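You operate a simulated robot arm through the tools that you are given. There is no shell and no other tool.

The job below is to be done with a simulated robot arm. You get a single attempt, and the scene is never put back.

TASK
Press the blue dose button until the blue-banded glass is full, dosing into the drip tray.
Fine: tray under the nozzles, dosing air and feed open first; four presses at most; close the feed lever and the dosing air tap after and leave the tray there. Where these are worked on the way, their far stop is far enough and under half their travel is too little: dosing air tap, feed lever.

It is judged by the outcome, as a careful person would: the job done as asked, and still so three seconds after it is handed in. It fails if anything else is knocked over, pushed out of place, dropped, spilled or broken.

THE ROBOT
A 6-joint arm with a two-finger parallel gripper, fixed in place. Base frame: the origin is at the foot of the arm, x ahead of it, y to its left, z up. Units: mm, rad, N and s.
Its first joint turns from -2.897 to 2.897 rad. Payload 3.91 kg.
Tool frame: the origin (TCP) lies between the finger pads and is the grasp point; the fingertips stand 30 mm ahead of it; z points along the fingers, y is the line along which they close. Largest opening 110 mm; finger width 20, thickness 10; the body of the gripper, 48 by 112 mm, starts 55 mm behind the TCP.
Orientation is that of the tool frame in the base frame, as [roll, pitch, yaw] about the fixed x, y, z axes, in that order (R = Rz(yaw) Ry(pitch) Rx(roll)). With the fingers straight down and closing along the base's y, the tool's x points along the base's -x, its y along +y and its z along -z.

THE INTERFACE
- The arm moves only by the tool drive_tool. Its argument "plan" is a list of rows, each a list of 7 numbers: the shift along the tool's x, y, z in m, then the turn, a rotation vector about the tool's x, y, z in rad, then the gripper command, from -1 (shut) to 1 (fully open), values between in proportion. In form: [[x, y, z, rx, ry, rz, fingers], ...]. A call has 1 to 20 rows; each row is the pose to reach, as a shift and turn from the pose commanded when the call began, along the tool's axes at that moment. A row lasts 0.2 s, in which the tool goes at most 50 mm and 0.15 rad; a call with a longer step from one row to the next is refused whole, and so is a gripper value outside its range. A pose out of reach is approached as far as the arm can. The call stops where the force on the tool passes 50 N (or 10 N more than at its start, if that is more) or the arm is blocked; 0.2 s more then pass. The fingers move at their own pace (about 108 mm/s each) and stop on an object; they squeeze with about 26 N. The grip force told is the motor's: it shows also when the fingers shut on nothing. Time passes only in rows, and 0.2 s behind the last, so rows that repeat a pose let the fingers close. The reply holds the time, the measured pose of the TCP, the force on the tool along the base axes, the opening and the grip force, in the units named above and with some noise, with the torque about the TCP (base axes, N m) and any sound that the robot's microphone picked up, and new pictures: "pictures" is both (left out), scene, wrist or none.
- Cameras (640 x 400 px; columns grow to the right, rows downward): "scene" is fixed at [222.3, 501.1, 1195.6]; the picture's right is [-0.91, -0.41, 0.00], its down [-0.01, 0.02, -1.00] and it looks along [0.41, -0.91, -0.02] (base axes); focal length 317 px, centre (320, 200). "wrist" rides on the gripper at [72, 17, -103] in the tool frame; the picture's right is [-0.23, 0.97, 0.00], its down [-0.76, -0.18, -0.62] and it looks along [-0.61, -0.14, 0.78] (tool axes); focal length 222 px, centre (320, 200). There is no depth. A picture from a camera that has moved, and an enlarged one, comes with that camera's place and axes in the base frame and with its lens.
- inspect(camera, box): a new picture of the part [left, top, right, bottom] of that camera's present view, enlarged. It takes no simulated time.
- finish_job(): hands the job in; it is judged then, once.

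Places have to be worked out from the pictures, the camera data and where the tool is seen. Open the gripper and draw the arm clear of the work before you hand the job in, unless the task says otherwise.

The tools are called after "Request:" as a command line: name --pt "numbers of a row" for each row, then --argument value for the rest, lists and objects as JSON in quotes. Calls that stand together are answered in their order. drive_tool: Moves the arm, as the interface text tells. Its arguments: {"type":"object","properties":{"plan":{"type":"array"},"pictures":{"type":"string","enum":["both","scene","wrist","none"]}},"required":["plan"]} The other tools are called the same way: inspect (camera, box) takes an enlarged picture of a part of a camera's view; finish_job () hands the job in.

At the start:

```text
time_s: 0.0
ee_pos: [307.9, -542.8, 1291.1]
tool_rot: [-3.14, 0.0, 3.141]
ft_force: [-0.6, 0.4, -0.4]
ft_torque: [-0.03, 0.04, -0.04]
width: 109.8
gripper_force: 0.0
```

scene: 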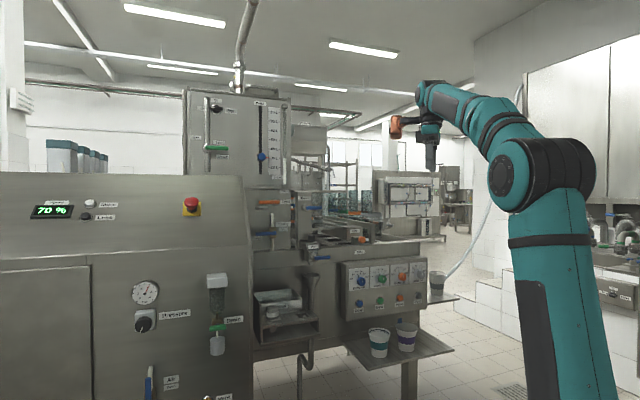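
wrist: 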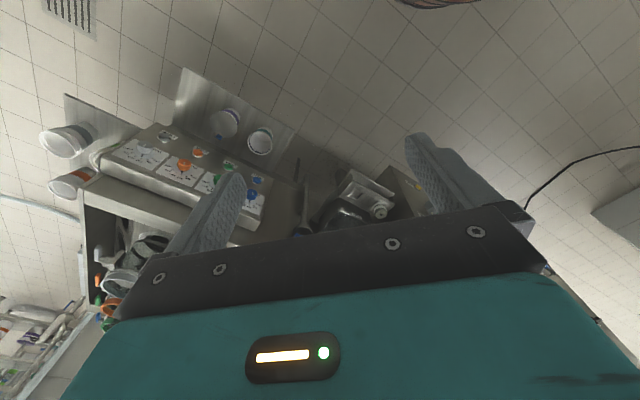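

The scene shows a large filling machine with several levers, buttons and glasses. I'll first enlarge parts of the scene view to read the labels before moving.

Request:
inspect --camera "scene" --box '[330, 240, 470, 370]'

Request:
inspect --camera "scene" --box '[240, 170, 380, 270]'

Request:
inspect --camera "scene" --box '[120, 260, 340, 400]'

Request:
inspect --camera "scene" --box '[180, 80, 320, 200]'

Request:
inspect --camera "wrist" --box '[30, 60, 310, 340]'

Request:
inspect --camera "wrist" --box '[270, 140, 430, 250]'

```text
3.08 times, centred on (400, 305) of scene
camera zoom: at [222.3, 501.1, 1195.6], right [-0.91, -0.41, 0.0], down [-0.01, 0.02, -1.0], along [0.41, -0.91, -0.02], focal length 976 px, centre (74, -123)
```

zoom: 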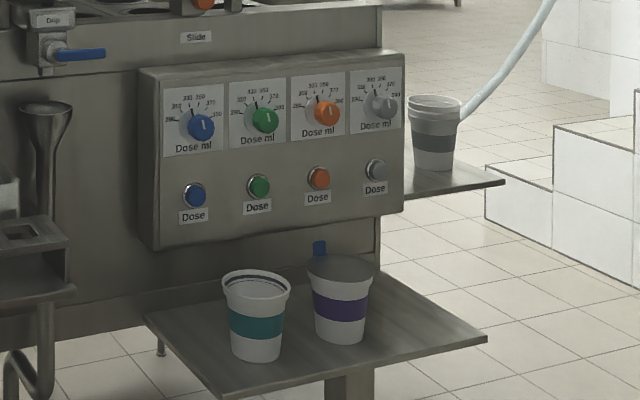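

```text
4.00 times, centred on (310, 220) of scene
camera zoom: at [222.3, 501.1, 1195.6], right [-0.91, -0.41, 0.0], down [-0.01, 0.02, -1.0], along [0.41, -0.91, -0.02], focal length 1269 px, centre (360, 120)
```

zoom: 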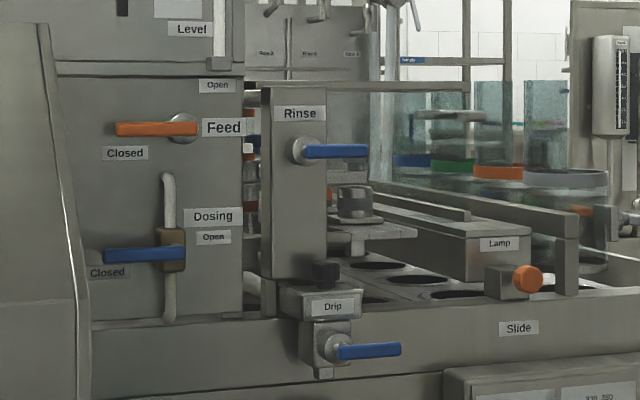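

```text
2.86 times, centred on (230, 330) of scene
camera zoom: at [222.3, 501.1, 1195.6], right [-0.91, -0.41, 0.0], down [-0.01, 0.02, -1.0], along [0.41, -0.91, -0.02], focal length 906 px, centre (577, -171)
```

zoom: 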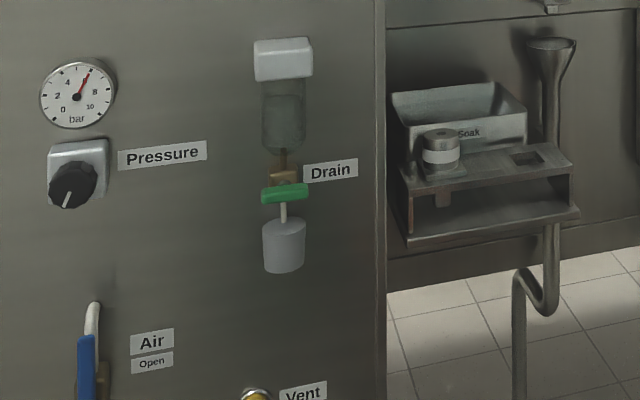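

```text
3.33 times, centred on (250, 140) of scene
camera zoom: at [222.3, 501.1, 1195.6], right [-0.91, -0.41, 0.0], down [-0.01, 0.02, -1.0], along [0.41, -0.91, -0.02], focal length 1057 px, centre (553, 400)
```

zoom: 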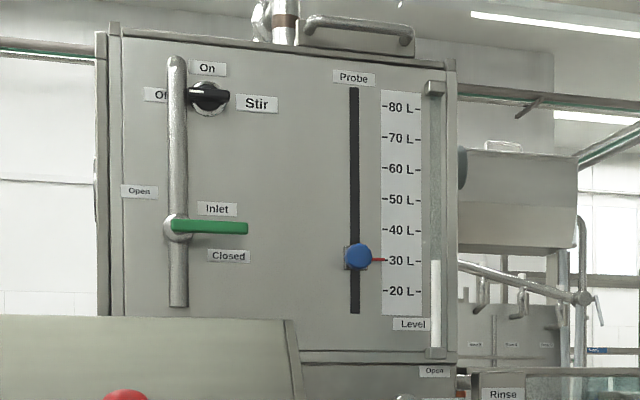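

```text
1.43 times, centred on (170, 200) of wrist
camera zoom: at [235.5, -525.9, 1395.1], right [0.23, 0.97, 0.0], down [0.76, -0.18, 0.62], along [0.61, -0.14, -0.78], focal length 317 px, centre (534, 200)
```

zoom: 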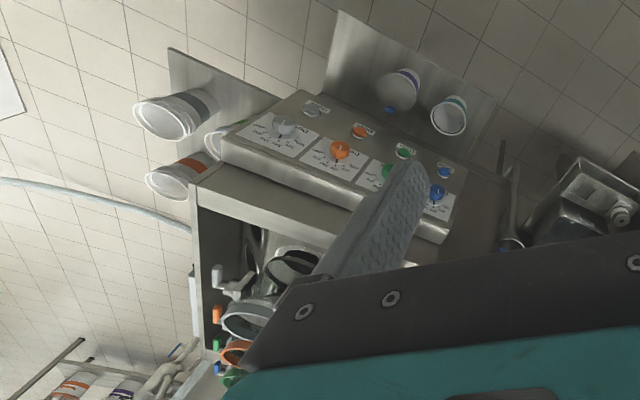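

```text
3.64 times, centred on (350, 195) of wrist
camera zoom: at [235.5, -525.9, 1395.1], right [0.23, 0.97, 0.0], down [0.76, -0.18, 0.62], along [0.61, -0.14, -0.78], focal length 808 px, centre (211, 218)
```

zoom: 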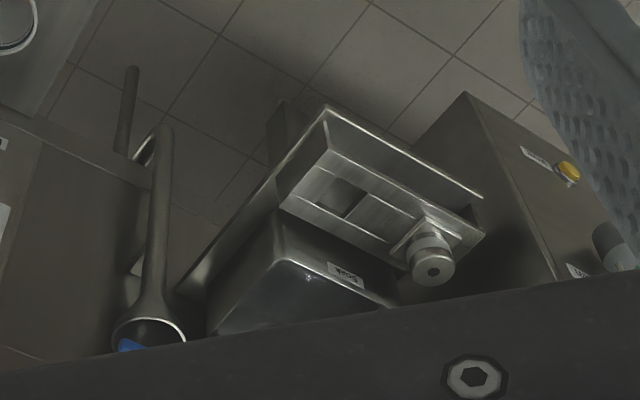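

The buttons triangulate to about (640,-860,700) for blue and (400,-1067,710) for grey. So the machine front faces the arm, with its inward direction u≈(0.66,-0.75,0). I'll turn the tool about its own axis so the camera ends up above the gripper once I tilt it level, and check each step.

Request:
drive_tool --pt "0 0 0 0 0 -0.15 1" --pt "0 0 0 0 0 -0.3 1" --pt "0 0 0 0 0 -0.45 1" --pt "0 0 0 0 0 -0.6 1" --pt "0 0 0 0 0 -0.75 1" --pt "0 0 0 0 0 -0.9 1" --pt "0 0 0 0 0 -1.05 1" --pt "0 0 0 0 0 -1.2 1" --pt "0 0 0 0 0 -1.35 1" --pt "0 0 0 0 0 -1.5 1" --pt "0 0 0 0 0 -1.65 1" --pt "0 0 0 0 0 -1.8 1" --pt "0 0 0 0 0 -1.95 1" --pt "0 0 0 0 0 -2.1 1" --pt "0 0 0 0 0 -2.25 1" --pt "0 0 0 0 0 -2.29 1" --pictures "both"

```text
time_s: 2.1
ee_pos: [308.1, -543.6, 1291.9]
tool_rot: [-3.138, -0.004, -1.738]
ft_force: [30.4, -14.6, -35.5]
ft_torque: [-0.01, 4.29, -1.75]
width: 110.0
gripper_force: 0.0
stopped in row 10: the force on the tool passed its limit at 190 N (the readings are from after the stop); the commanded pose is now the measured one
camera wrist: at [279.3, -611.8, 1395.3], right [-0.92, 0.39, 0.0], down [0.3, 0.72, 0.62], along [0.24, 0.57, -0.78], focal length 222 px, centre (320, 200)
```

scene: 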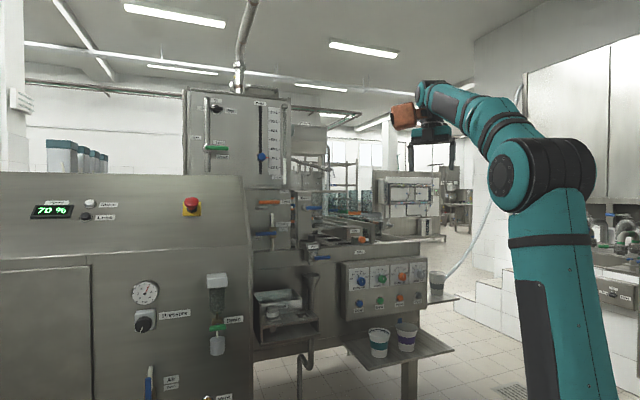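
wrist: 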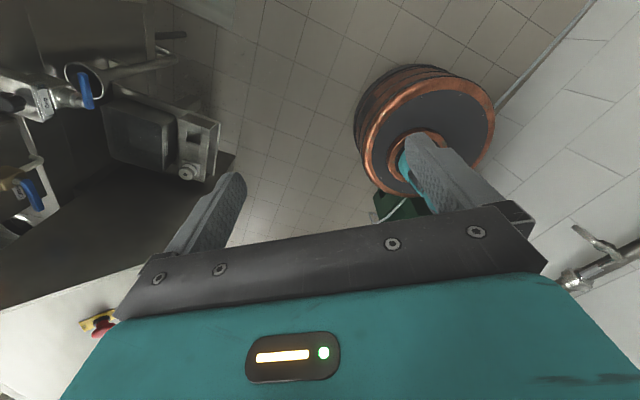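

The turn stopped partway with a contact force, so I'll enlarge the scene around the wrist to see what was touched.

Request:
inspect --camera "scene" --box '[370, 70, 490, 190]'

Request:
inspect --camera "wrist" --box '[0, 0, 260, 340]'

```text
3.33 times, centred on (430, 130) of scene
camera zoom: at [222.3, 501.1, 1195.6], right [-0.91, -0.41, 0.0], down [-0.01, 0.02, -1.0], along [0.41, -0.91, -0.02], focal length 1057 px, centre (-47, 433)
```

zoom: 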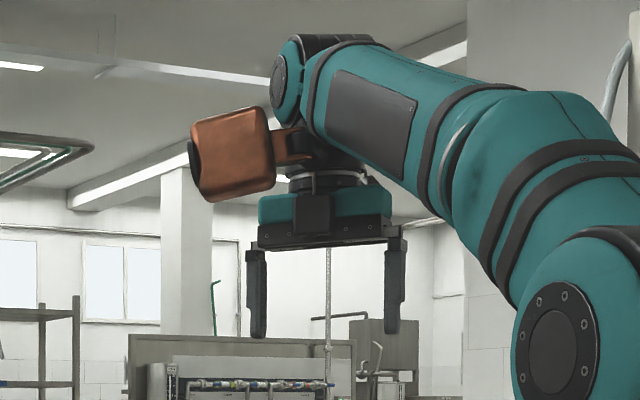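

```text
1.18 times, centred on (130, 170) of wrist
camera zoom: at [279.3, -611.8, 1395.3], right [-0.92, 0.39, 0.0], down [0.3, 0.72, 0.62], along [0.24, 0.57, -0.78], focal length 261 px, centre (544, 235)
```

zoom: 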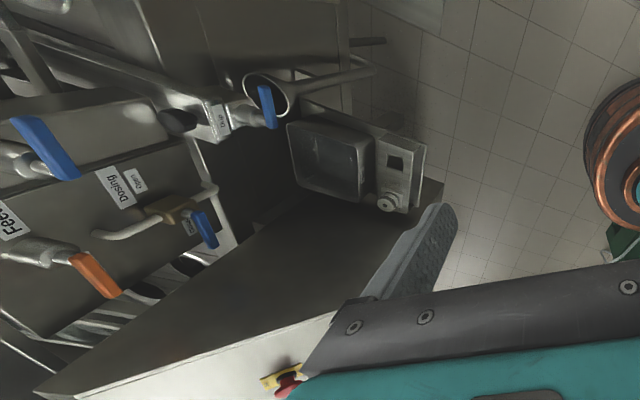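

The copper-coloured box on the wrist, opposite the camera, ran into the forearm. So I have to keep that box away from the arm and turn the other way. I'll go back through the start pose and on to yaw ≈2.29, with the camera on the base side.

Request:
drive_tool --pt "0 0 0 0 0 0.12 1" --pt "0 0 0 0 0 0.27 1" --pt "0 0 0 0 0 0.42 1" --pt "0 0 0 0 0 0.57 1" --pt "0 0 0 0 0 0.72 1" --pt "0 0 0 0 0 0.87 1" --pt "0 0 0 0 0 1.02 1" --pt "0 0 0 0 0 1.17 1" --pt "0 0 0 0 0 1.32 1" --pt "0 0 0 0 0 1.47 1" --pt "0 0 0 0 0 1.62 1" --pt "0 0 0 0 0 1.77 1" --pt "0 0 0 0 0 1.92 1" --pt "0 0 0 0 0 2.07 1" --pt "0 0 0 0 0 2.2 1" --pt "0 0 0 0 0 2.253 1" --pictures "both"

```text
time_s: 5.5
ee_pos: [308.7, -543.8, 1292.1]
tool_rot: [-3.14, 0.005, 2.291]
ft_force: [-0.1, 0.2, -1.0]
ft_torque: [0.02, 0.01, -0.02]
width: 110.2
gripper_force: 0.1
camera wrist: at [272.9, -477.2, 1394.5], right [0.88, 0.47, 0.0], down [0.37, -0.69, 0.63], along [0.3, -0.55, -0.78], focal length 222 px, centre (320, 200)
```

scene: 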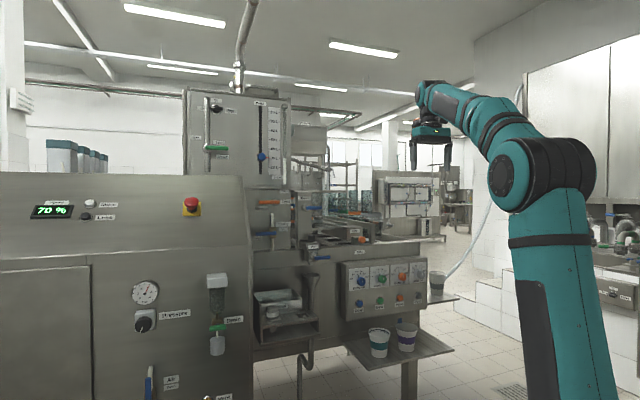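
wrist: 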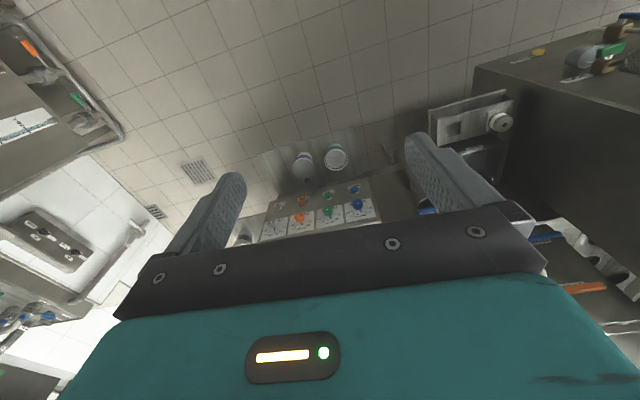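

The yaw is now 2.29 with no load on the tool, and the button row runs nearly parallel to tool y. Next I'll tilt the tool up toward the machine by about 1.05 rad about tool y and look again.

Request:
drive_tool --pt "0 0 0 0 -0.15 0 1" --pt "0 0 0 0 -0.3 0 1" --pt "0 0 0 0 -0.45 0 1" --pt "0 0 0 0 -0.6 0 1" --pt "0 0 0 0 -0.75 0 1" --pt "0 0 0 0 -0.9 0 1" --pt "0 0 0 0 -1.05 0 1" --pictures "both"

```text
time_s: 7.1
ee_pos: [308.7, -543.0, 1292.3]
tool_rot: [-3.141, 1.057, 2.292]
ft_force: [-0.1, -0.9, 0.2]
ft_torque: [-0.03, 0.02, -0.02]
width: 110.1
gripper_force: 0.0
camera wrist: at [238.2, -438.1, 1279.6], right [0.81, 0.56, 0.2], down [-0.24, 0.01, 0.97], along [0.54, -0.83, 0.14], focal length 222 px, centre (320, 200)
```

scene: 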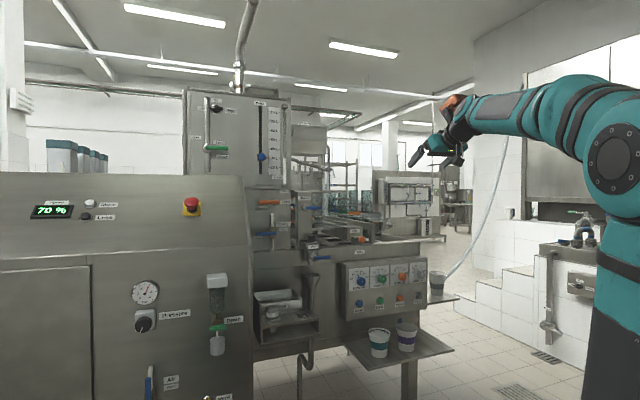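
wrist: 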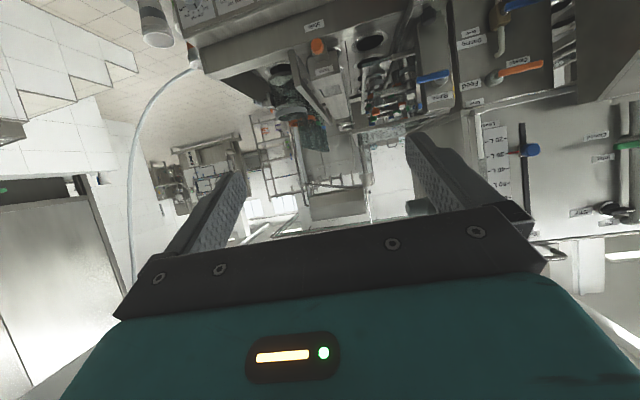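

The tilt went cleanly, and the upside-down wrist view now takes in the deck. I'll enlarge the deck and the tap area.

Request:
inspect --camera "wrist" --box '[240, 0, 440, 140]'

Request:
inspect --camera "wrist" --box '[420, 0, 600, 120]'

Request:
inspect --camera "scene" --box '[290, 170, 440, 270]'

```text
2.86 times, centred on (340, 70) of wrist
camera zoom: at [238.2, -438.1, 1279.6], right [0.81, 0.56, 0.2], down [-0.24, 0.01, 0.97], along [0.54, -0.83, 0.14], focal length 635 px, centre (263, 571)
```

zoom: 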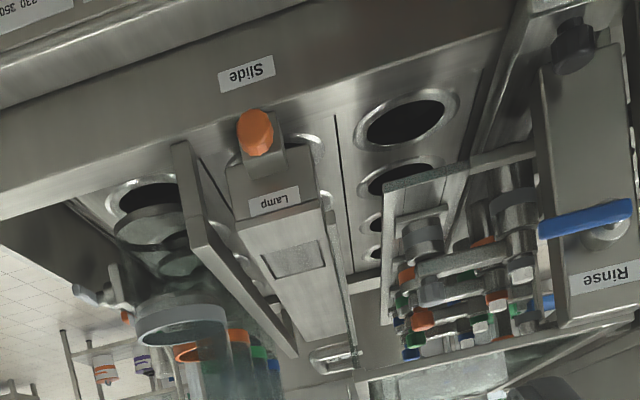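

```text
3.33 times, centred on (510, 60) of wrist
camera zoom: at [238.2, -438.1, 1279.6], right [0.81, 0.56, 0.2], down [-0.24, 0.01, 0.97], along [0.54, -0.83, 0.14], focal length 740 px, centre (-313, 667)
```

zoom: 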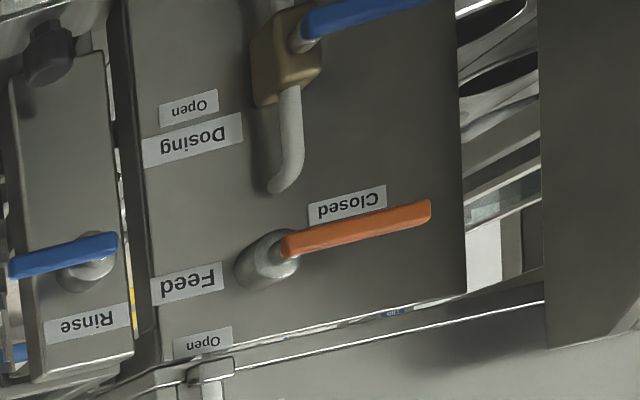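

```text
4.00 times, centred on (365, 220) of scene
camera zoom: at [222.3, 501.1, 1195.6], right [-0.91, -0.41, 0.0], down [-0.01, 0.02, -1.0], along [0.41, -0.91, -0.02], focal length 1269 px, centre (140, 120)
```

zoom: 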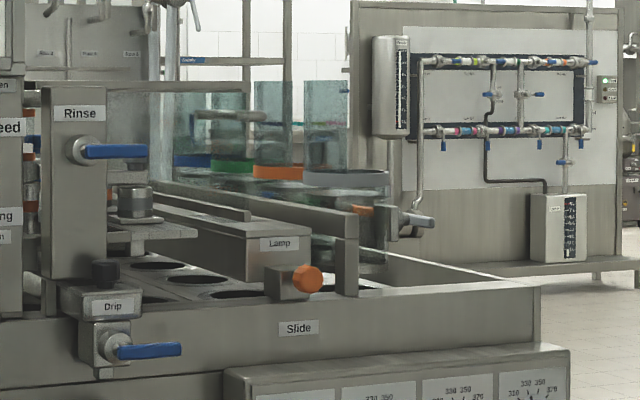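

The slide plate with its holes, the Lamp beam, the Rinse column and the "Drip" box with its black knob are all visible. To understand the drip tray I need a view from above, so I'll move forward and left and tilt the camera back down.

Request:
drive_tool --pt "-0.018 0.027 0.0144 0 0.121 0 1" --pt "-0.036 0.054 0.0288 0 0.242 0 1" --pt "-0.054 0.081 0.0432 0 0.364 0 1" --pt "-0.072 0.108 0.0577 0 0.485 0 1" --pt "-0.09 0.136 0.0721 0 0.607 0 1" --pt "-0.108 0.163 0.0865 0 0.728 0 1" --pt "-0.126 0.19 0.101 0 0.85 0 1" --pictures "both"

```text
time_s: 8.7
ee_pos: [544.0, -525.0, 1341.2]
tool_rot: [-3.14, 0.21, 2.293]
ft_force: [-1.4, 0.8, 1.0]
ft_torque: [-0.09, -0.13, -0.02]
width: 110.0
gripper_force: 0.1
out of reach, approached as far as the arm can: row 7
camera wrist: at [495.9, -444.1, 1426.2], right [0.88, 0.48, 0.05], down [0.27, -0.58, 0.77], along [0.39, -0.66, -0.64], focal length 222 px, centre (320, 200)
```

scene: 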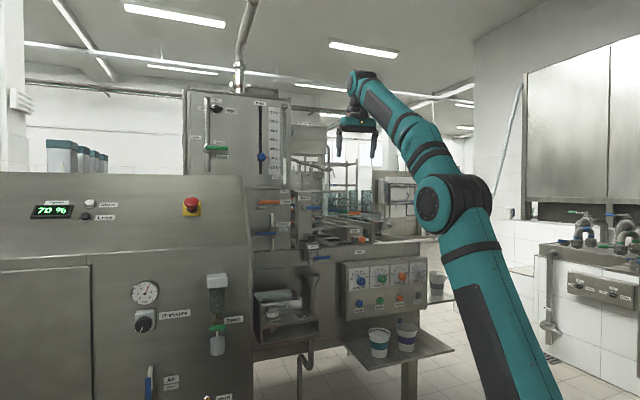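
wrist: 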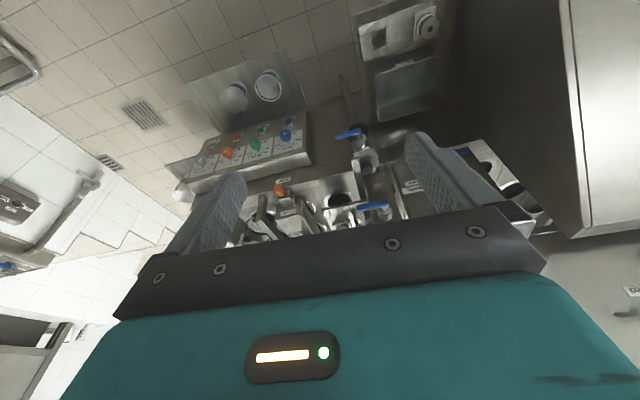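

Reach ran out slightly short at this height, but the view from above is useful. I'll enlarge the drip area and the deck.

Request:
inspect --camera "wrist" --box '[240, 110, 420, 240]'

Request:
inspect --camera "wrist" --box '[440, 120, 560, 240]'

```text
3.08 times, centred on (330, 175) of wrist
camera zoom: at [495.9, -444.1, 1426.2], right [0.88, 0.48, 0.05], down [0.27, -0.58, 0.77], along [0.39, -0.66, -0.64], focal length 684 px, centre (289, 277)
```

zoom: 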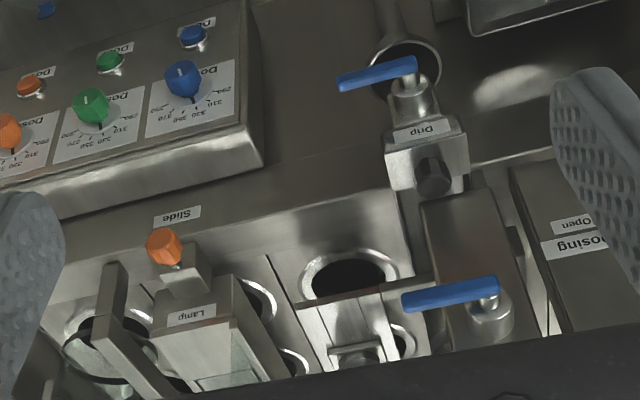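

```text
3.33 times, centred on (500, 180) of wrist
camera zoom: at [495.9, -444.1, 1426.2], right [0.88, 0.48, 0.05], down [0.27, -0.58, 0.77], along [0.39, -0.66, -0.64], focal length 740 px, centre (-280, 267)
```

zoom: 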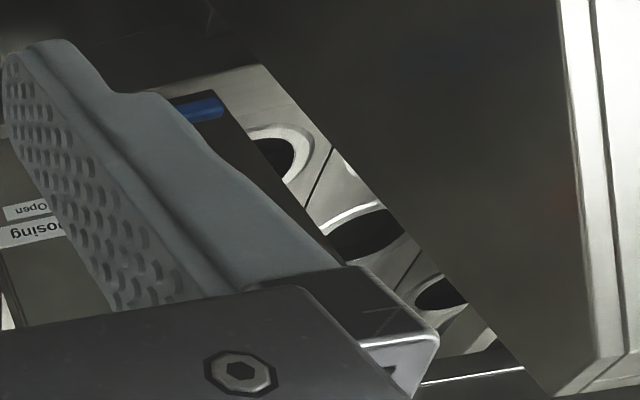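

The Drip block sits at the deck front below the Rinse column, with its tap above a funnel. I'll look at it closer from the scene camera.

Request:
inspect --camera "scene" --box '[292, 190, 352, 270]'

Request:
inspect --camera "scene" --box '[250, 190, 310, 260]'

Request:
inspect --camera "scene" --box '[320, 180, 400, 250]'

```text
5.00 times, centred on (322, 230) of scene
camera zoom: at [222.3, 501.1, 1195.6], right [-0.91, -0.41, 0.0], down [-0.01, 0.02, -1.0], along [0.41, -0.91, -0.02], focal length 1586 px, centre (310, 50)
```

zoom: 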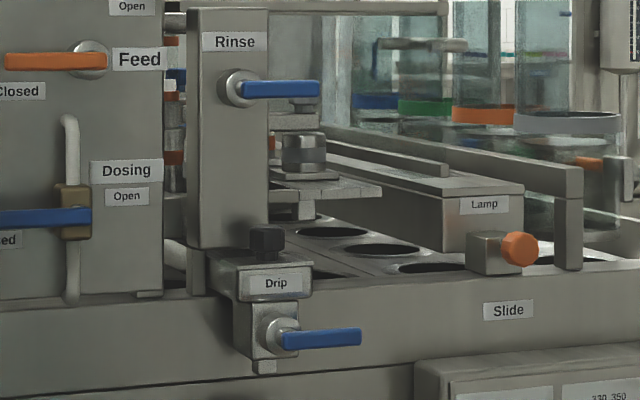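

```text
5.71 times, centred on (280, 225) of scene
camera zoom: at [222.3, 501.1, 1195.6], right [-0.91, -0.41, 0.0], down [-0.01, 0.02, -1.0], along [0.41, -0.91, -0.02], focal length 1813 px, centre (549, 57)
```

zoom: 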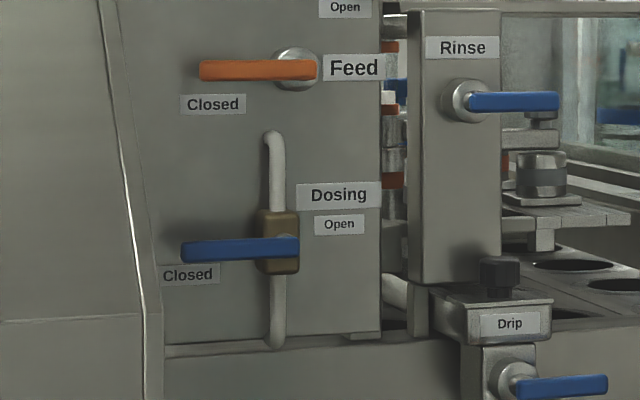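

```text
5.71 times, centred on (360, 215) of scene
camera zoom: at [222.3, 501.1, 1195.6], right [-0.91, -0.41, 0.0], down [-0.01, 0.02, -1.0], along [0.41, -0.91, -0.02], focal length 1813 px, centre (91, 114)
```

zoom: 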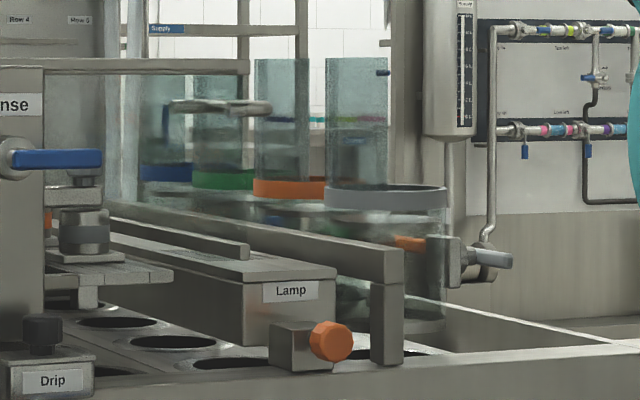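

The Dosing tap and Feed lever both point left at "Closed". I'll bring the camera closer to the deck, lower and tilted further forward, to work out how the drip tray moves and where the nozzles are.

Request:
drive_tool --pt "-0.0216 -0.008 0.0334 0 -0.08 0 1" --pt "-0.043 -0.016 0.0668 0 -0.16 0 1" --pt "-0.0646 -0.024 0.1 0 -0.24 0 1" --pt "-0.0861 -0.032 0.1336 0 -0.32 0 1" --pt "-0.1076 -0.04 0.167 0 -0.4 0 1" --pictures "both"

```text
time_s: 9.9
ee_pos: [606.8, -655.3, 1198.5]
tool_rot: [-3.14, 0.607, 2.293]
ft_force: [0.5, 0.5, 0.6]
ft_torque: [-0.02, 0.02, 0.01]
width: 109.8
gripper_force: 0.2
camera wrist: at [542.7, -555.6, 1240.8], right [0.85, 0.5, 0.13], down [0.05, -0.32, 0.95], along [0.52, -0.8, -0.3], focal length 222 px, centre (320, 200)
```

scene: 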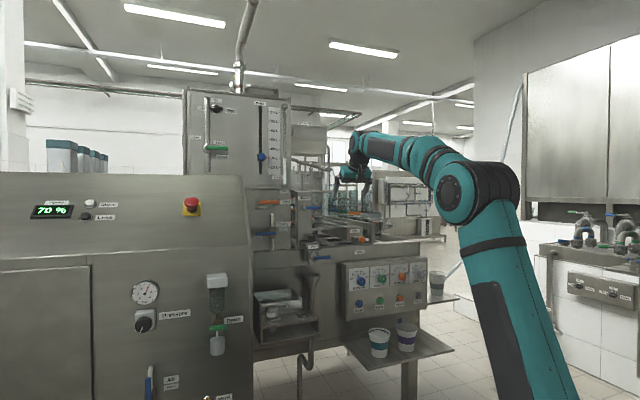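
wrist: 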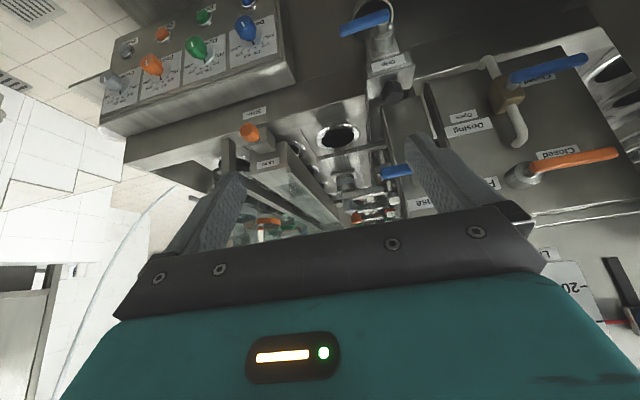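

Request:
inspect --camera "wrist" --box '[230, 60, 440, 230]'

Request:
inspect --camera "wrist" --box '[330, 0, 470, 110]'

Request:
inspect --camera "wrist" --box '[430, 40, 630, 200]'

```text
2.35 times, centred on (335, 145) of wrist
camera zoom: at [542.7, -555.6, 1240.8], right [0.85, 0.5, 0.13], down [0.05, -0.32, 0.95], along [0.52, -0.8, -0.3], focal length 523 px, centre (285, 329)
```

zoom: 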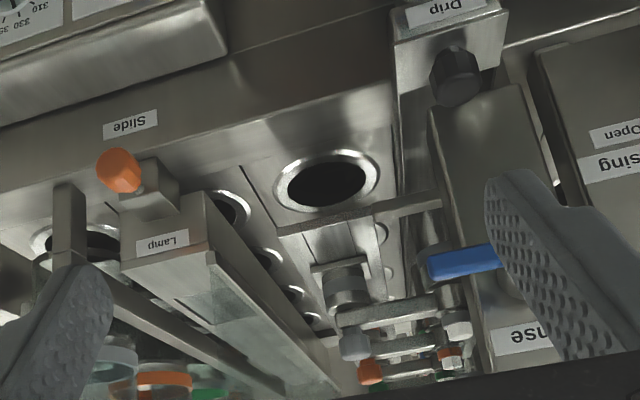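

```text
3.64 times, centred on (400, 55) of wrist
camera zoom: at [542.7, -555.6, 1240.8], right [0.85, 0.5, 0.13], down [0.05, -0.32, 0.95], along [0.52, -0.8, -0.3], focal length 808 px, centre (29, 727)
```

zoom: 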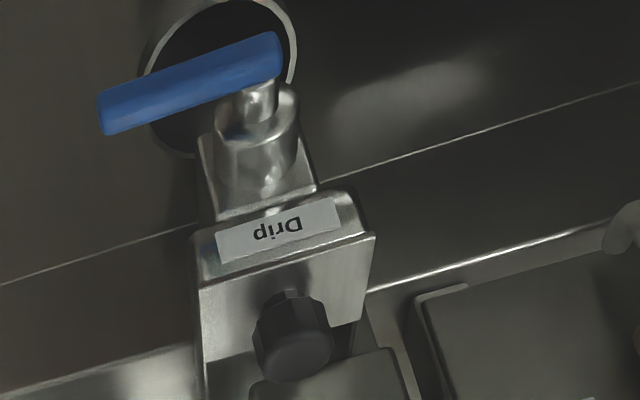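

```text
2.50 times, centred on (530, 120) of wrist
camera zoom: at [542.7, -555.6, 1240.8], right [0.85, 0.5, 0.13], down [0.05, -0.32, 0.95], along [0.52, -0.8, -0.3], focal length 555 px, centre (-205, 400)
```

zoom: 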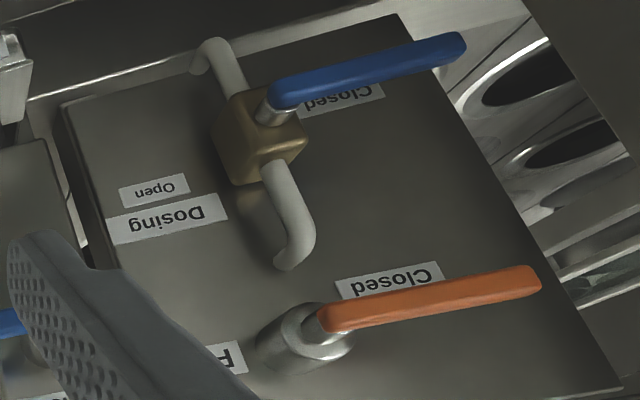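

The Drip block turns out to be the front of a long trough running inward beside the Rinse column. It sits at v≈+126 mm, and the nozzles and holes are at v≈+35 mm, so it must slide about 90 mm to the right. I'll go level in front of the black knob for a close look before gripping it.

Request:
drive_tool --pt "0.0105 0.0172 0.0288 0 -0.132 0 0.3" --pt "0.021 0.0343 0.0576 0 -0.264 0 0.3" --pt "0.0315 0.0515 0.0865 0 -0.396 0 0.3" --pt "0.0419 0.0687 0.1153 0 -0.529 0 0.3" --pt "0.0524 0.0858 0.1441 0 -0.661 0 0.3" --pt "0.0629 0.103 0.1729 0 -0.793 0 0.3" --pictures "both"

```text
time_s: 11.3
ee_pos: [692.7, -631.4, 1024.6]
tool_rot: [2.76, 1.223, 1.834]
ft_force: [0.2, 0.0, 2.8]
ft_torque: [0.15, 0.09, 0.03]
width: 71.3
gripper_force: 0.0
out of reach, approached as far as the arm can: row 5, 6
camera wrist: at [640.6, -520.6, 990.2], right [0.8, 0.49, 0.34], down [-0.44, 0.11, 0.89], along [0.4, -0.86, 0.31], focal length 222 px, centre (320, 200)
```

scene: 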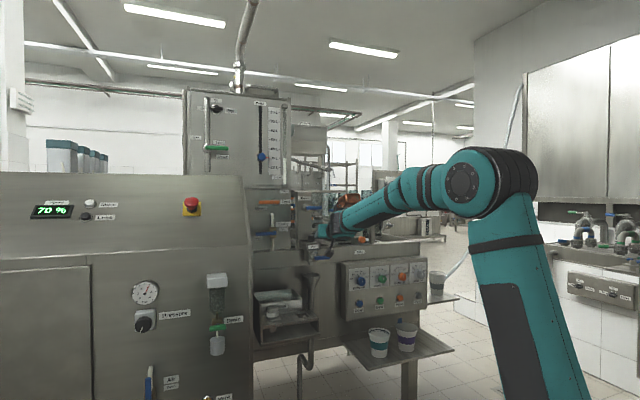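
wrist: 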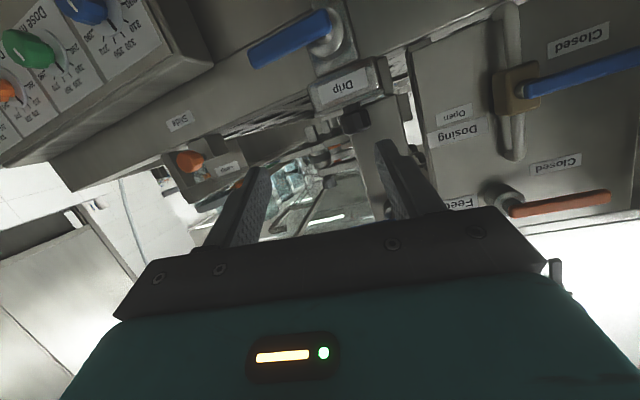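

The arm reported it could not fully reach this pose, and the tool has about 9° of unwanted roll. I'll look at the wrist from outside, and at the knob through the wrist camera, to understand this.

Request:
inspect --camera "scene" --box '[290, 130, 550, 290]'

Request:
inspect --camera "wrist" --box '[230, 0, 430, 150]'

```text
2.46 times, centred on (420, 210) of scene
camera zoom: at [222.3, 501.1, 1195.6], right [-0.91, -0.41, 0.0], down [-0.01, 0.02, -1.0], along [0.41, -0.91, -0.02], focal length 781 px, centre (74, 175)
```

zoom: 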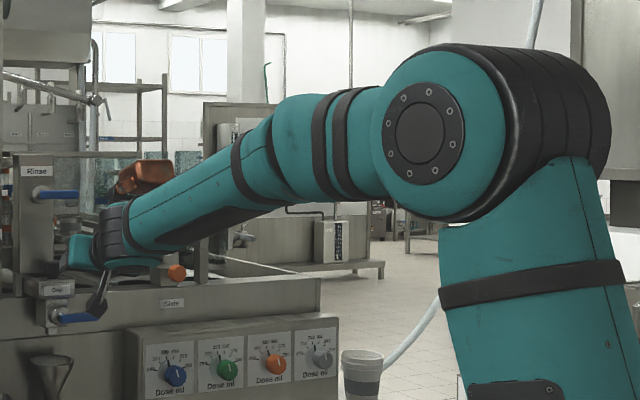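

```text
2.67 times, centred on (330, 75) of wrist
camera zoom: at [640.6, -520.6, 990.2], right [0.8, 0.49, 0.34], down [-0.44, 0.11, 0.89], along [0.4, -0.86, 0.31], focal length 592 px, centre (293, 533)
```

zoom: 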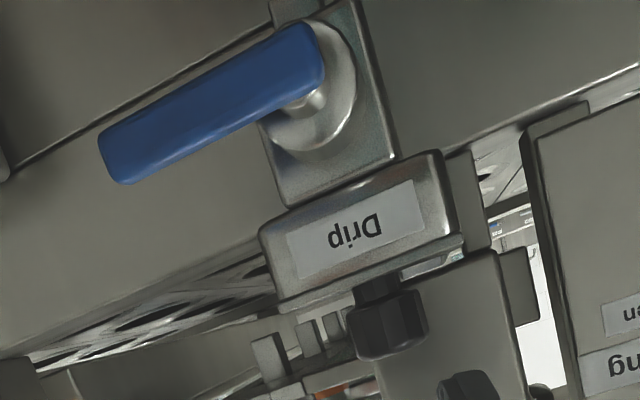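

The arm has a forearm-roll wrist and was passing through its straight, singular position with the tool pointing off to one side. The fix is to keep the tool pointing radially from the base axis so the wrist just bends in-plane. I'll back up to a well-bent radial pose first.

Request:
drive_tool --pt "-0.0185 -0.0011 -0.0288 -0.0307 0.0894 -0.0529 0.3" --pt "-0.037 -0.0022 -0.0575 -0.0613 0.1788 -0.1058 0.3" --pt "-0.0555 -0.0034 -0.0863 -0.092 0.2683 -0.1587 0.3" --pt "-0.074 -0.0045 -0.115 -0.1227 0.3577 -0.2116 0.3" --pt "-0.074 -0.0045 -0.115 -0.1227 0.3577 -0.2116 0.3" --pictures "none"

```text
time_s: 12.5
ee_pos: [638.2, -563.5, 1136.7]
tool_rot: [-2.891, 0.915, 2.65]
ft_force: [0.1, -0.1, 0.5]
ft_torque: [0.02, 0.0, 0.02]
width: 71.7
gripper_force: 0.1
out of reach, approached as far as the arm can: row 1
```

The pose is now well-conditioned, but about 0.15 rad of roll is left over. I'll correct it to an exact radial orientation.

Request:
drive_tool --pt "0 0 0 -0.032 -0.009 0.0705 0.3" --pt "0 0 0 -0.064 -0.0174 0.141 0.3" --pt "0 0 0 -0.064 -0.0174 0.141 0.3" --pictures "none"

```text
time_s: 13.3
ee_pos: [637.3, -564.1, 1136.7]
tool_rot: [3.14, 0.952, 2.418]
ft_force: [0.7, 0.6, 0.8]
ft_torque: [-0.04, -0.01, 0.01]
width: 71.5
gripper_force: 0.1
```

The tool is now exactly radial, and the knob refines to about (804,-718,1002), nearly straight along this azimuth. I'll advance in-plane to a pre-grasp pose in front of the knob with the tool nearly level.

Request:
drive_tool --pt "0.0048 0 0.0363 0 -0.0936 0 0.3" --pt "0.0096 0 0.0726 0 -0.187 0 0.3" --pt "0.0143 0 0.1089 0 -0.281 0 0.3" --pt "0.0191 0 0.1452 0 -0.374 0 0.3" --pt "0.0239 0 0.1815 0 -0.468 0 0.3" --pictures "both"

```text
time_s: 14.7
ee_pos: [740.0, -621.4, 997.3]
tool_rot: [-2.705, 1.23, 3.008]
ft_force: [0.5, -0.1, -0.2]
ft_torque: [0.03, 0.0, 0.02]
width: 71.2
gripper_force: 0.0
out of reach, approached as far as the arm can: row 4, 5
stopped in row 5: the arm was blocked; the commanded pose is now the measured one
camera wrist: at [643.7, -549.8, 956.9], right [0.58, 0.81, 0.08], down [-0.33, 0.15, 0.93], along [0.75, -0.56, 0.36], focal length 222 px, centre (320, 200)
```

scene: 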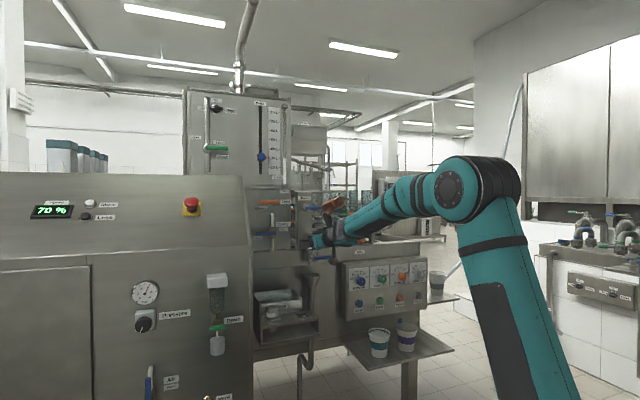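
wrist: 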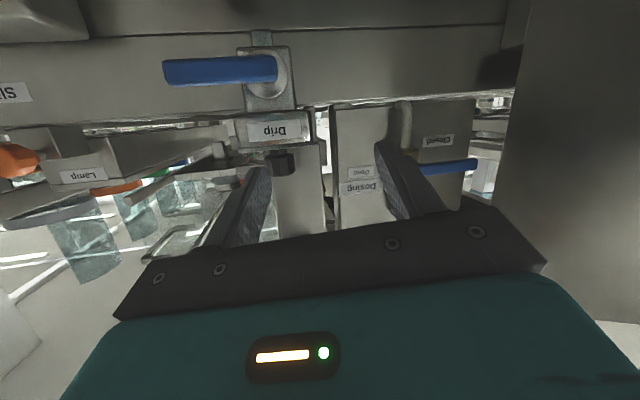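

The wrist was blocked again when it came into line with the forearm, where the box would meet it. So I must keep the tool bent below the forearm line, pointing at least about 22–25° downward, which is fine for this knob. I'll back off to a bent radial pose.

Request:
drive_tool --pt "-0.0152 -0.007 -0.0259 0.0258 0.0679 0.0514 0.3" --pt "-0.0305 -0.014 -0.0517 0.0516 0.1357 0.1027 0.3" --pt "-0.0457 -0.021 -0.0776 0.0774 0.2036 0.1541 0.3" --pt "-0.0609 -0.028 -0.1035 0.1032 0.2715 0.2055 0.3" --pt "-0.0609 -0.028 -0.1035 0.1032 0.2715 0.2055 0.3" --pictures "none"

```text
time_s: 15.9
ee_pos: [663.8, -592.7, 1090.5]
tool_rot: [3.139, 1.001, 2.41]
ft_force: [0.0, -0.5, 0.6]
ft_torque: [0.01, 0.0, 0.0]
width: 71.5
gripper_force: 0.0
```

That recovered exactly. Now I'll approach the knob to a pre-grasp at r≈985, z≈1015, with the tool pointing about 26° below level, and look.

Request:
drive_tool --pt "0.0041 0 0.0401 0 -0.04 0 0.3" --pt "0.0082 0 0.0802 0 -0.08 0 0.3" --pt "0.0118 0 0.1205 0 -0.12 0 0.3" --pictures "both"

```text
time_s: 16.7
ee_pos: [733.8, -654.9, 1016.6]
tool_rot: [3.14, 1.124, 2.411]
ft_force: [-0.5, -0.2, 0.2]
ft_torque: [0.07, 0.07, 0.01]
width: 71.4
gripper_force: 0.1
camera wrist: at [653.2, -560.5, 995.4], right [0.72, 0.66, 0.21], down [-0.29, 0.02, 0.96], along [0.63, -0.75, 0.21], focal length 222 px, centre (320, 200)
```

scene: 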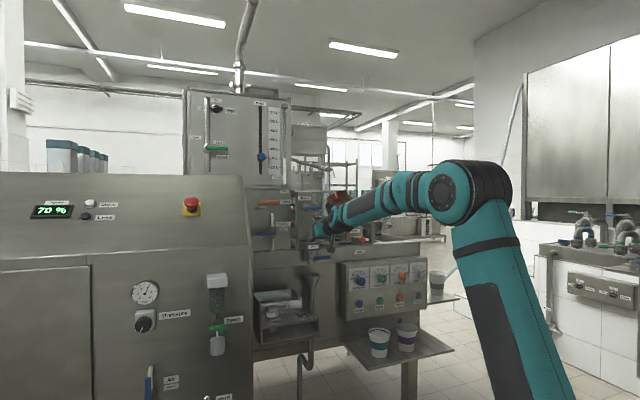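
wrist: 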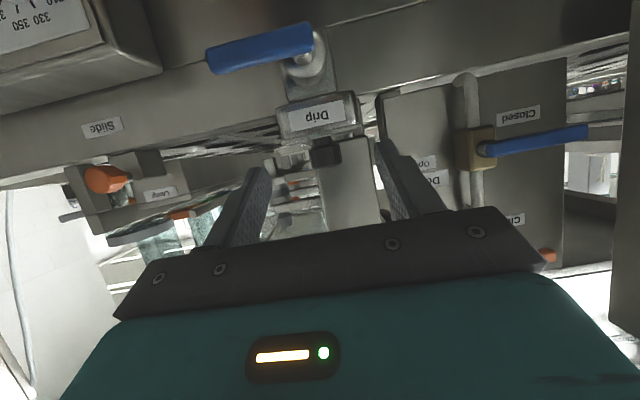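

Request:
inspect --camera "wrist" --box '[240, 60, 420, 210]'

Request:
inspect --camera "scene" --box '[280, 200, 360, 270]'

```text
2.67 times, centred on (330, 135) of wrist
camera zoom: at [653.2, -560.5, 995.4], right [0.72, 0.66, 0.21], down [-0.29, 0.02, 0.96], along [0.63, -0.75, 0.21], focal length 592 px, centre (293, 373)
```

zoom: 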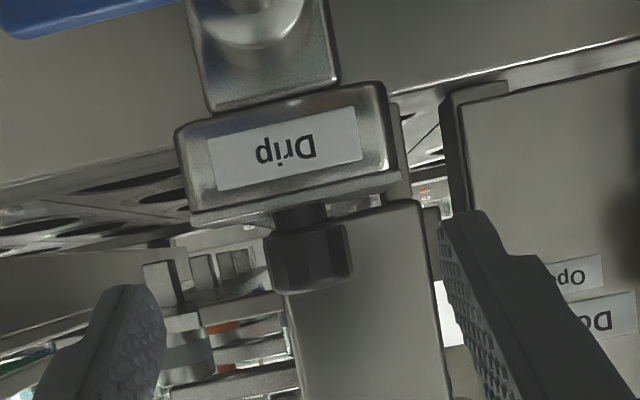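

```text
5.71 times, centred on (320, 235) of scene
camera zoom: at [222.3, 501.1, 1195.6], right [-0.91, -0.41, 0.0], down [-0.01, 0.02, -1.0], along [0.41, -0.91, -0.02], focal length 1813 px, centre (320, 0)
```

zoom: 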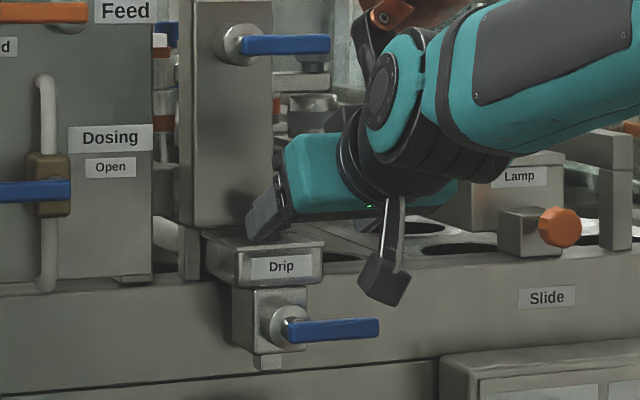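

The knob centres at about 1077 mm out, laterally aligned with the tool within 2 mm, with its head at z 991–1013 and the block top near 984. I'll advance so the finger pads straddle it.

Request:
drive_tool --pt "-0.009 -0.0005 0.0239 0 0 0 0.2" --pt "-0.0181 -0.001 0.0479 0 0 0 0.2" --pt "-0.0271 -0.001 0.0718 0 0 0 0.2" --pt "-0.0271 -0.001 0.0718 0 0 0 0.2" --pictures "both"

```text
time_s: 17.7
ee_pos: [791.2, -707.4, 1009.0]
tool_rot: [3.14, 1.121, 2.41]
ft_force: [-0.4, -0.2, 0.9]
ft_torque: [0.0, -0.03, 0.02]
width: 65.9
gripper_force: 0.0
camera wrist: at [709.6, -613.0, 987.7], right [0.72, 0.66, 0.21], down [-0.29, 0.02, 0.96], along [0.63, -0.75, 0.21], focal length 222 px, centre (320, 200)
```

scene: 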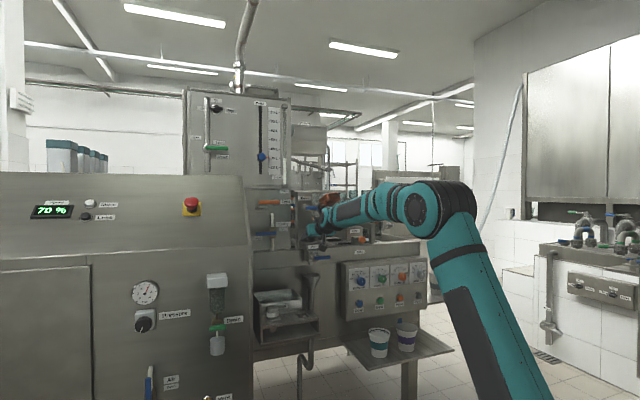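
wrist: 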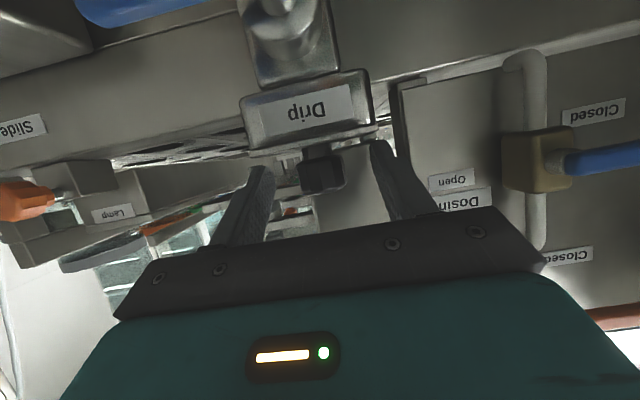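

The knob sits between the fingertips. I'll close on it in place and check width and grip force.

Request:
drive_tool --pt "0 0 0 0 0 0 -0.2" --pt "0 0 0 0 0 0 -1" --pt "0 0 0 0 0 0 -1" --pt "0 0 0 0 0 0 -1" --pictures "wrist"

```text
time_s: 18.7
ee_pos: [791.1, -708.5, 1008.9]
tool_rot: [3.141, 1.121, 2.41]
ft_force: [0.2, 0.7, -0.6]
ft_torque: [-0.03, 0.1, -0.26]
width: 29.2
gripper_force: 45.1
camera wrist: at [709.6, -612.9, 987.7], right [0.72, 0.66, 0.21], down [-0.29, 0.02, 0.96], along [0.63, -0.75, 0.21], focal length 222 px, centre (320, 200)
```

wrist: 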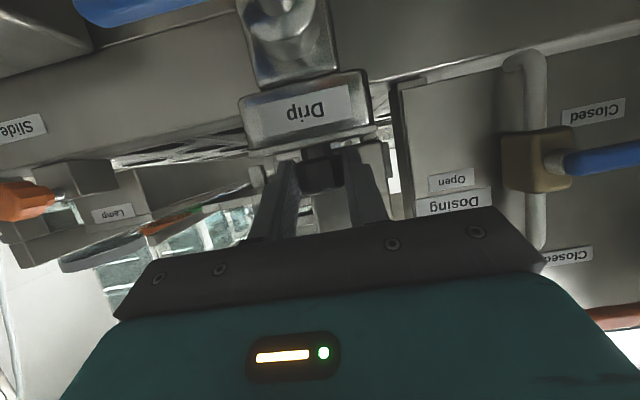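

The knob is gripped (29 mm wide). I'll slide it to the right along the machine's lateral axis, 60 mm first in small steps, watching the force.

Request:
drive_tool --pt "0.0005 -0.00994 -0.00105 0 0 0 -1" --pt "0.001 -0.0199 -0.0021 0 0 0 -1" --pt "0.0015 -0.0298 -0.0032 0 0 0 -1" --pt "0.002 -0.0397 -0.0042 0 0 0 -1" --pt "0.0025 -0.0497 -0.0053 0 0 0 -1" --pt "0.003 -0.0596 -0.0063 0 0 0 -1" --pictures "both"

```text
time_s: 20.1
ee_pos: [746.7, -750.3, 1007.5]
tool_rot: [-3.141, 1.123, 2.41]
ft_force: [28.2, -26.2, 14.5]
ft_torque: [-0.2, -0.11, -0.34]
width: 29.4
gripper_force: 45.0
camera wrist: at [665.4, -654.3, 987.0], right [0.72, 0.66, 0.2], down [-0.29, 0.02, 0.96], along [0.63, -0.75, 0.21], focal length 222 px, centre (320, 200)
```

scene: 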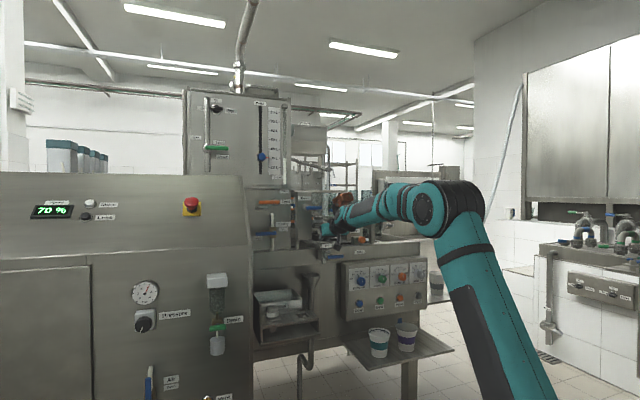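
wrist: 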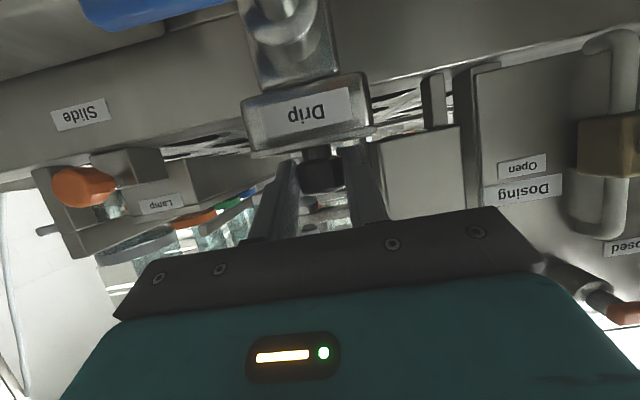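

The tray follows the knob. A sideways load of 38 N shows that the track runs a little differently than I assumed, nearer 43.5° than 41.4°. I'll relieve that load and continue about 30 mm along the corrected direction.

Request:
drive_tool --pt "-0.0011 0 0.0023 0 0 0 -1" --pt "-0.0009 -0.007 0.0018 0 0 0 -1" --pt "-0.0006 -0.014 0.0013 0 0 0 -1" --pt "-0.0004 -0.021 0.0008 0 0 0 -1" --pt "-0.0001 -0.028 0.0003 0 0 0 -1" --pt "-0.0001 -0.028 0.0003 0 0 0 -1" --pictures "both"

```text
time_s: 21.5
ee_pos: [726.9, -768.9, 1007.2]
tool_rot: [3.141, 1.122, 2.409]
ft_force: [-19.4, 19.9, -4.8]
ft_torque: [0.04, 0.29, -0.25]
width: 29.0
gripper_force: 44.7
camera wrist: at [645.6, -674.1, 987.1], right [0.72, 0.66, 0.21], down [-0.29, 0.02, 0.96], along [0.63, -0.75, 0.21], focal length 222 px, centre (320, 200)
```

scene: 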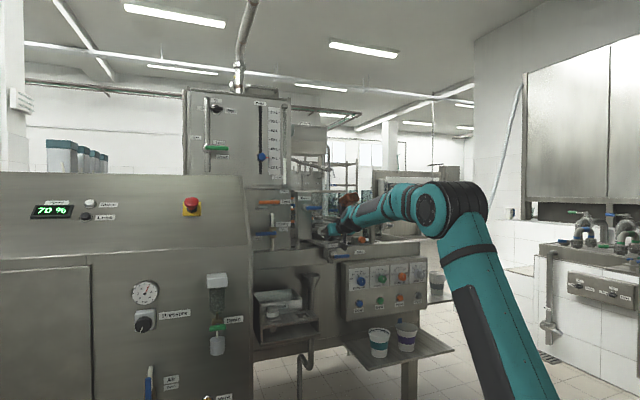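
wrist: 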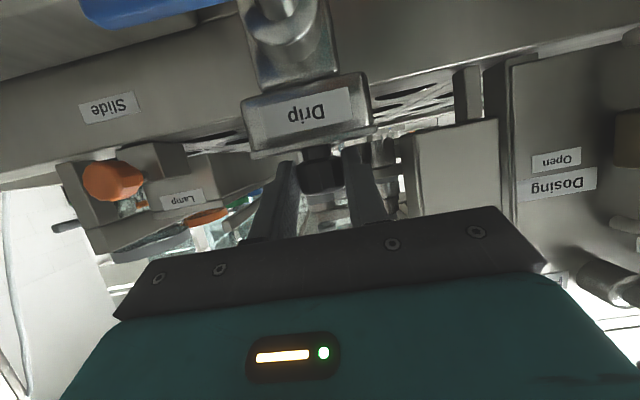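

The tray has now moved 88 mm at 43.2°, with only a small lateral load. I'll enlarge the view to see where the nozzles are relative to the trough.

Request:
inspect --camera "wrist" --box '[220, 80, 420, 240]'

Request:
inspect --camera "scene" --box '[290, 190, 370, 270]'

```text
2.50 times, centred on (320, 160) of wrist
camera zoom: at [645.6, -674.1, 987.1], right [0.72, 0.66, 0.21], down [-0.29, 0.02, 0.96], along [0.63, -0.75, 0.21], focal length 555 px, centre (320, 300)
```

zoom: 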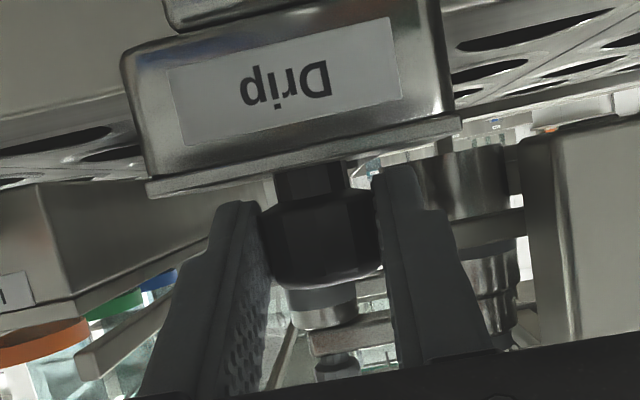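

```text
5.00 times, centred on (330, 230) of scene
camera zoom: at [222.3, 501.1, 1195.6], right [-0.91, -0.41, 0.0], down [-0.01, 0.02, -1.0], along [0.41, -0.91, -0.02], focal length 1586 px, centre (270, 50)
```

zoom: 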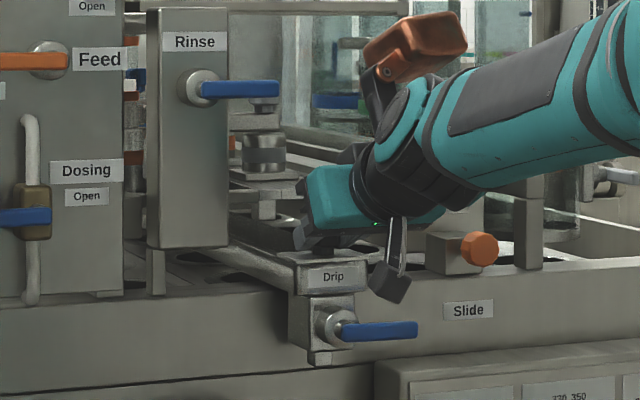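

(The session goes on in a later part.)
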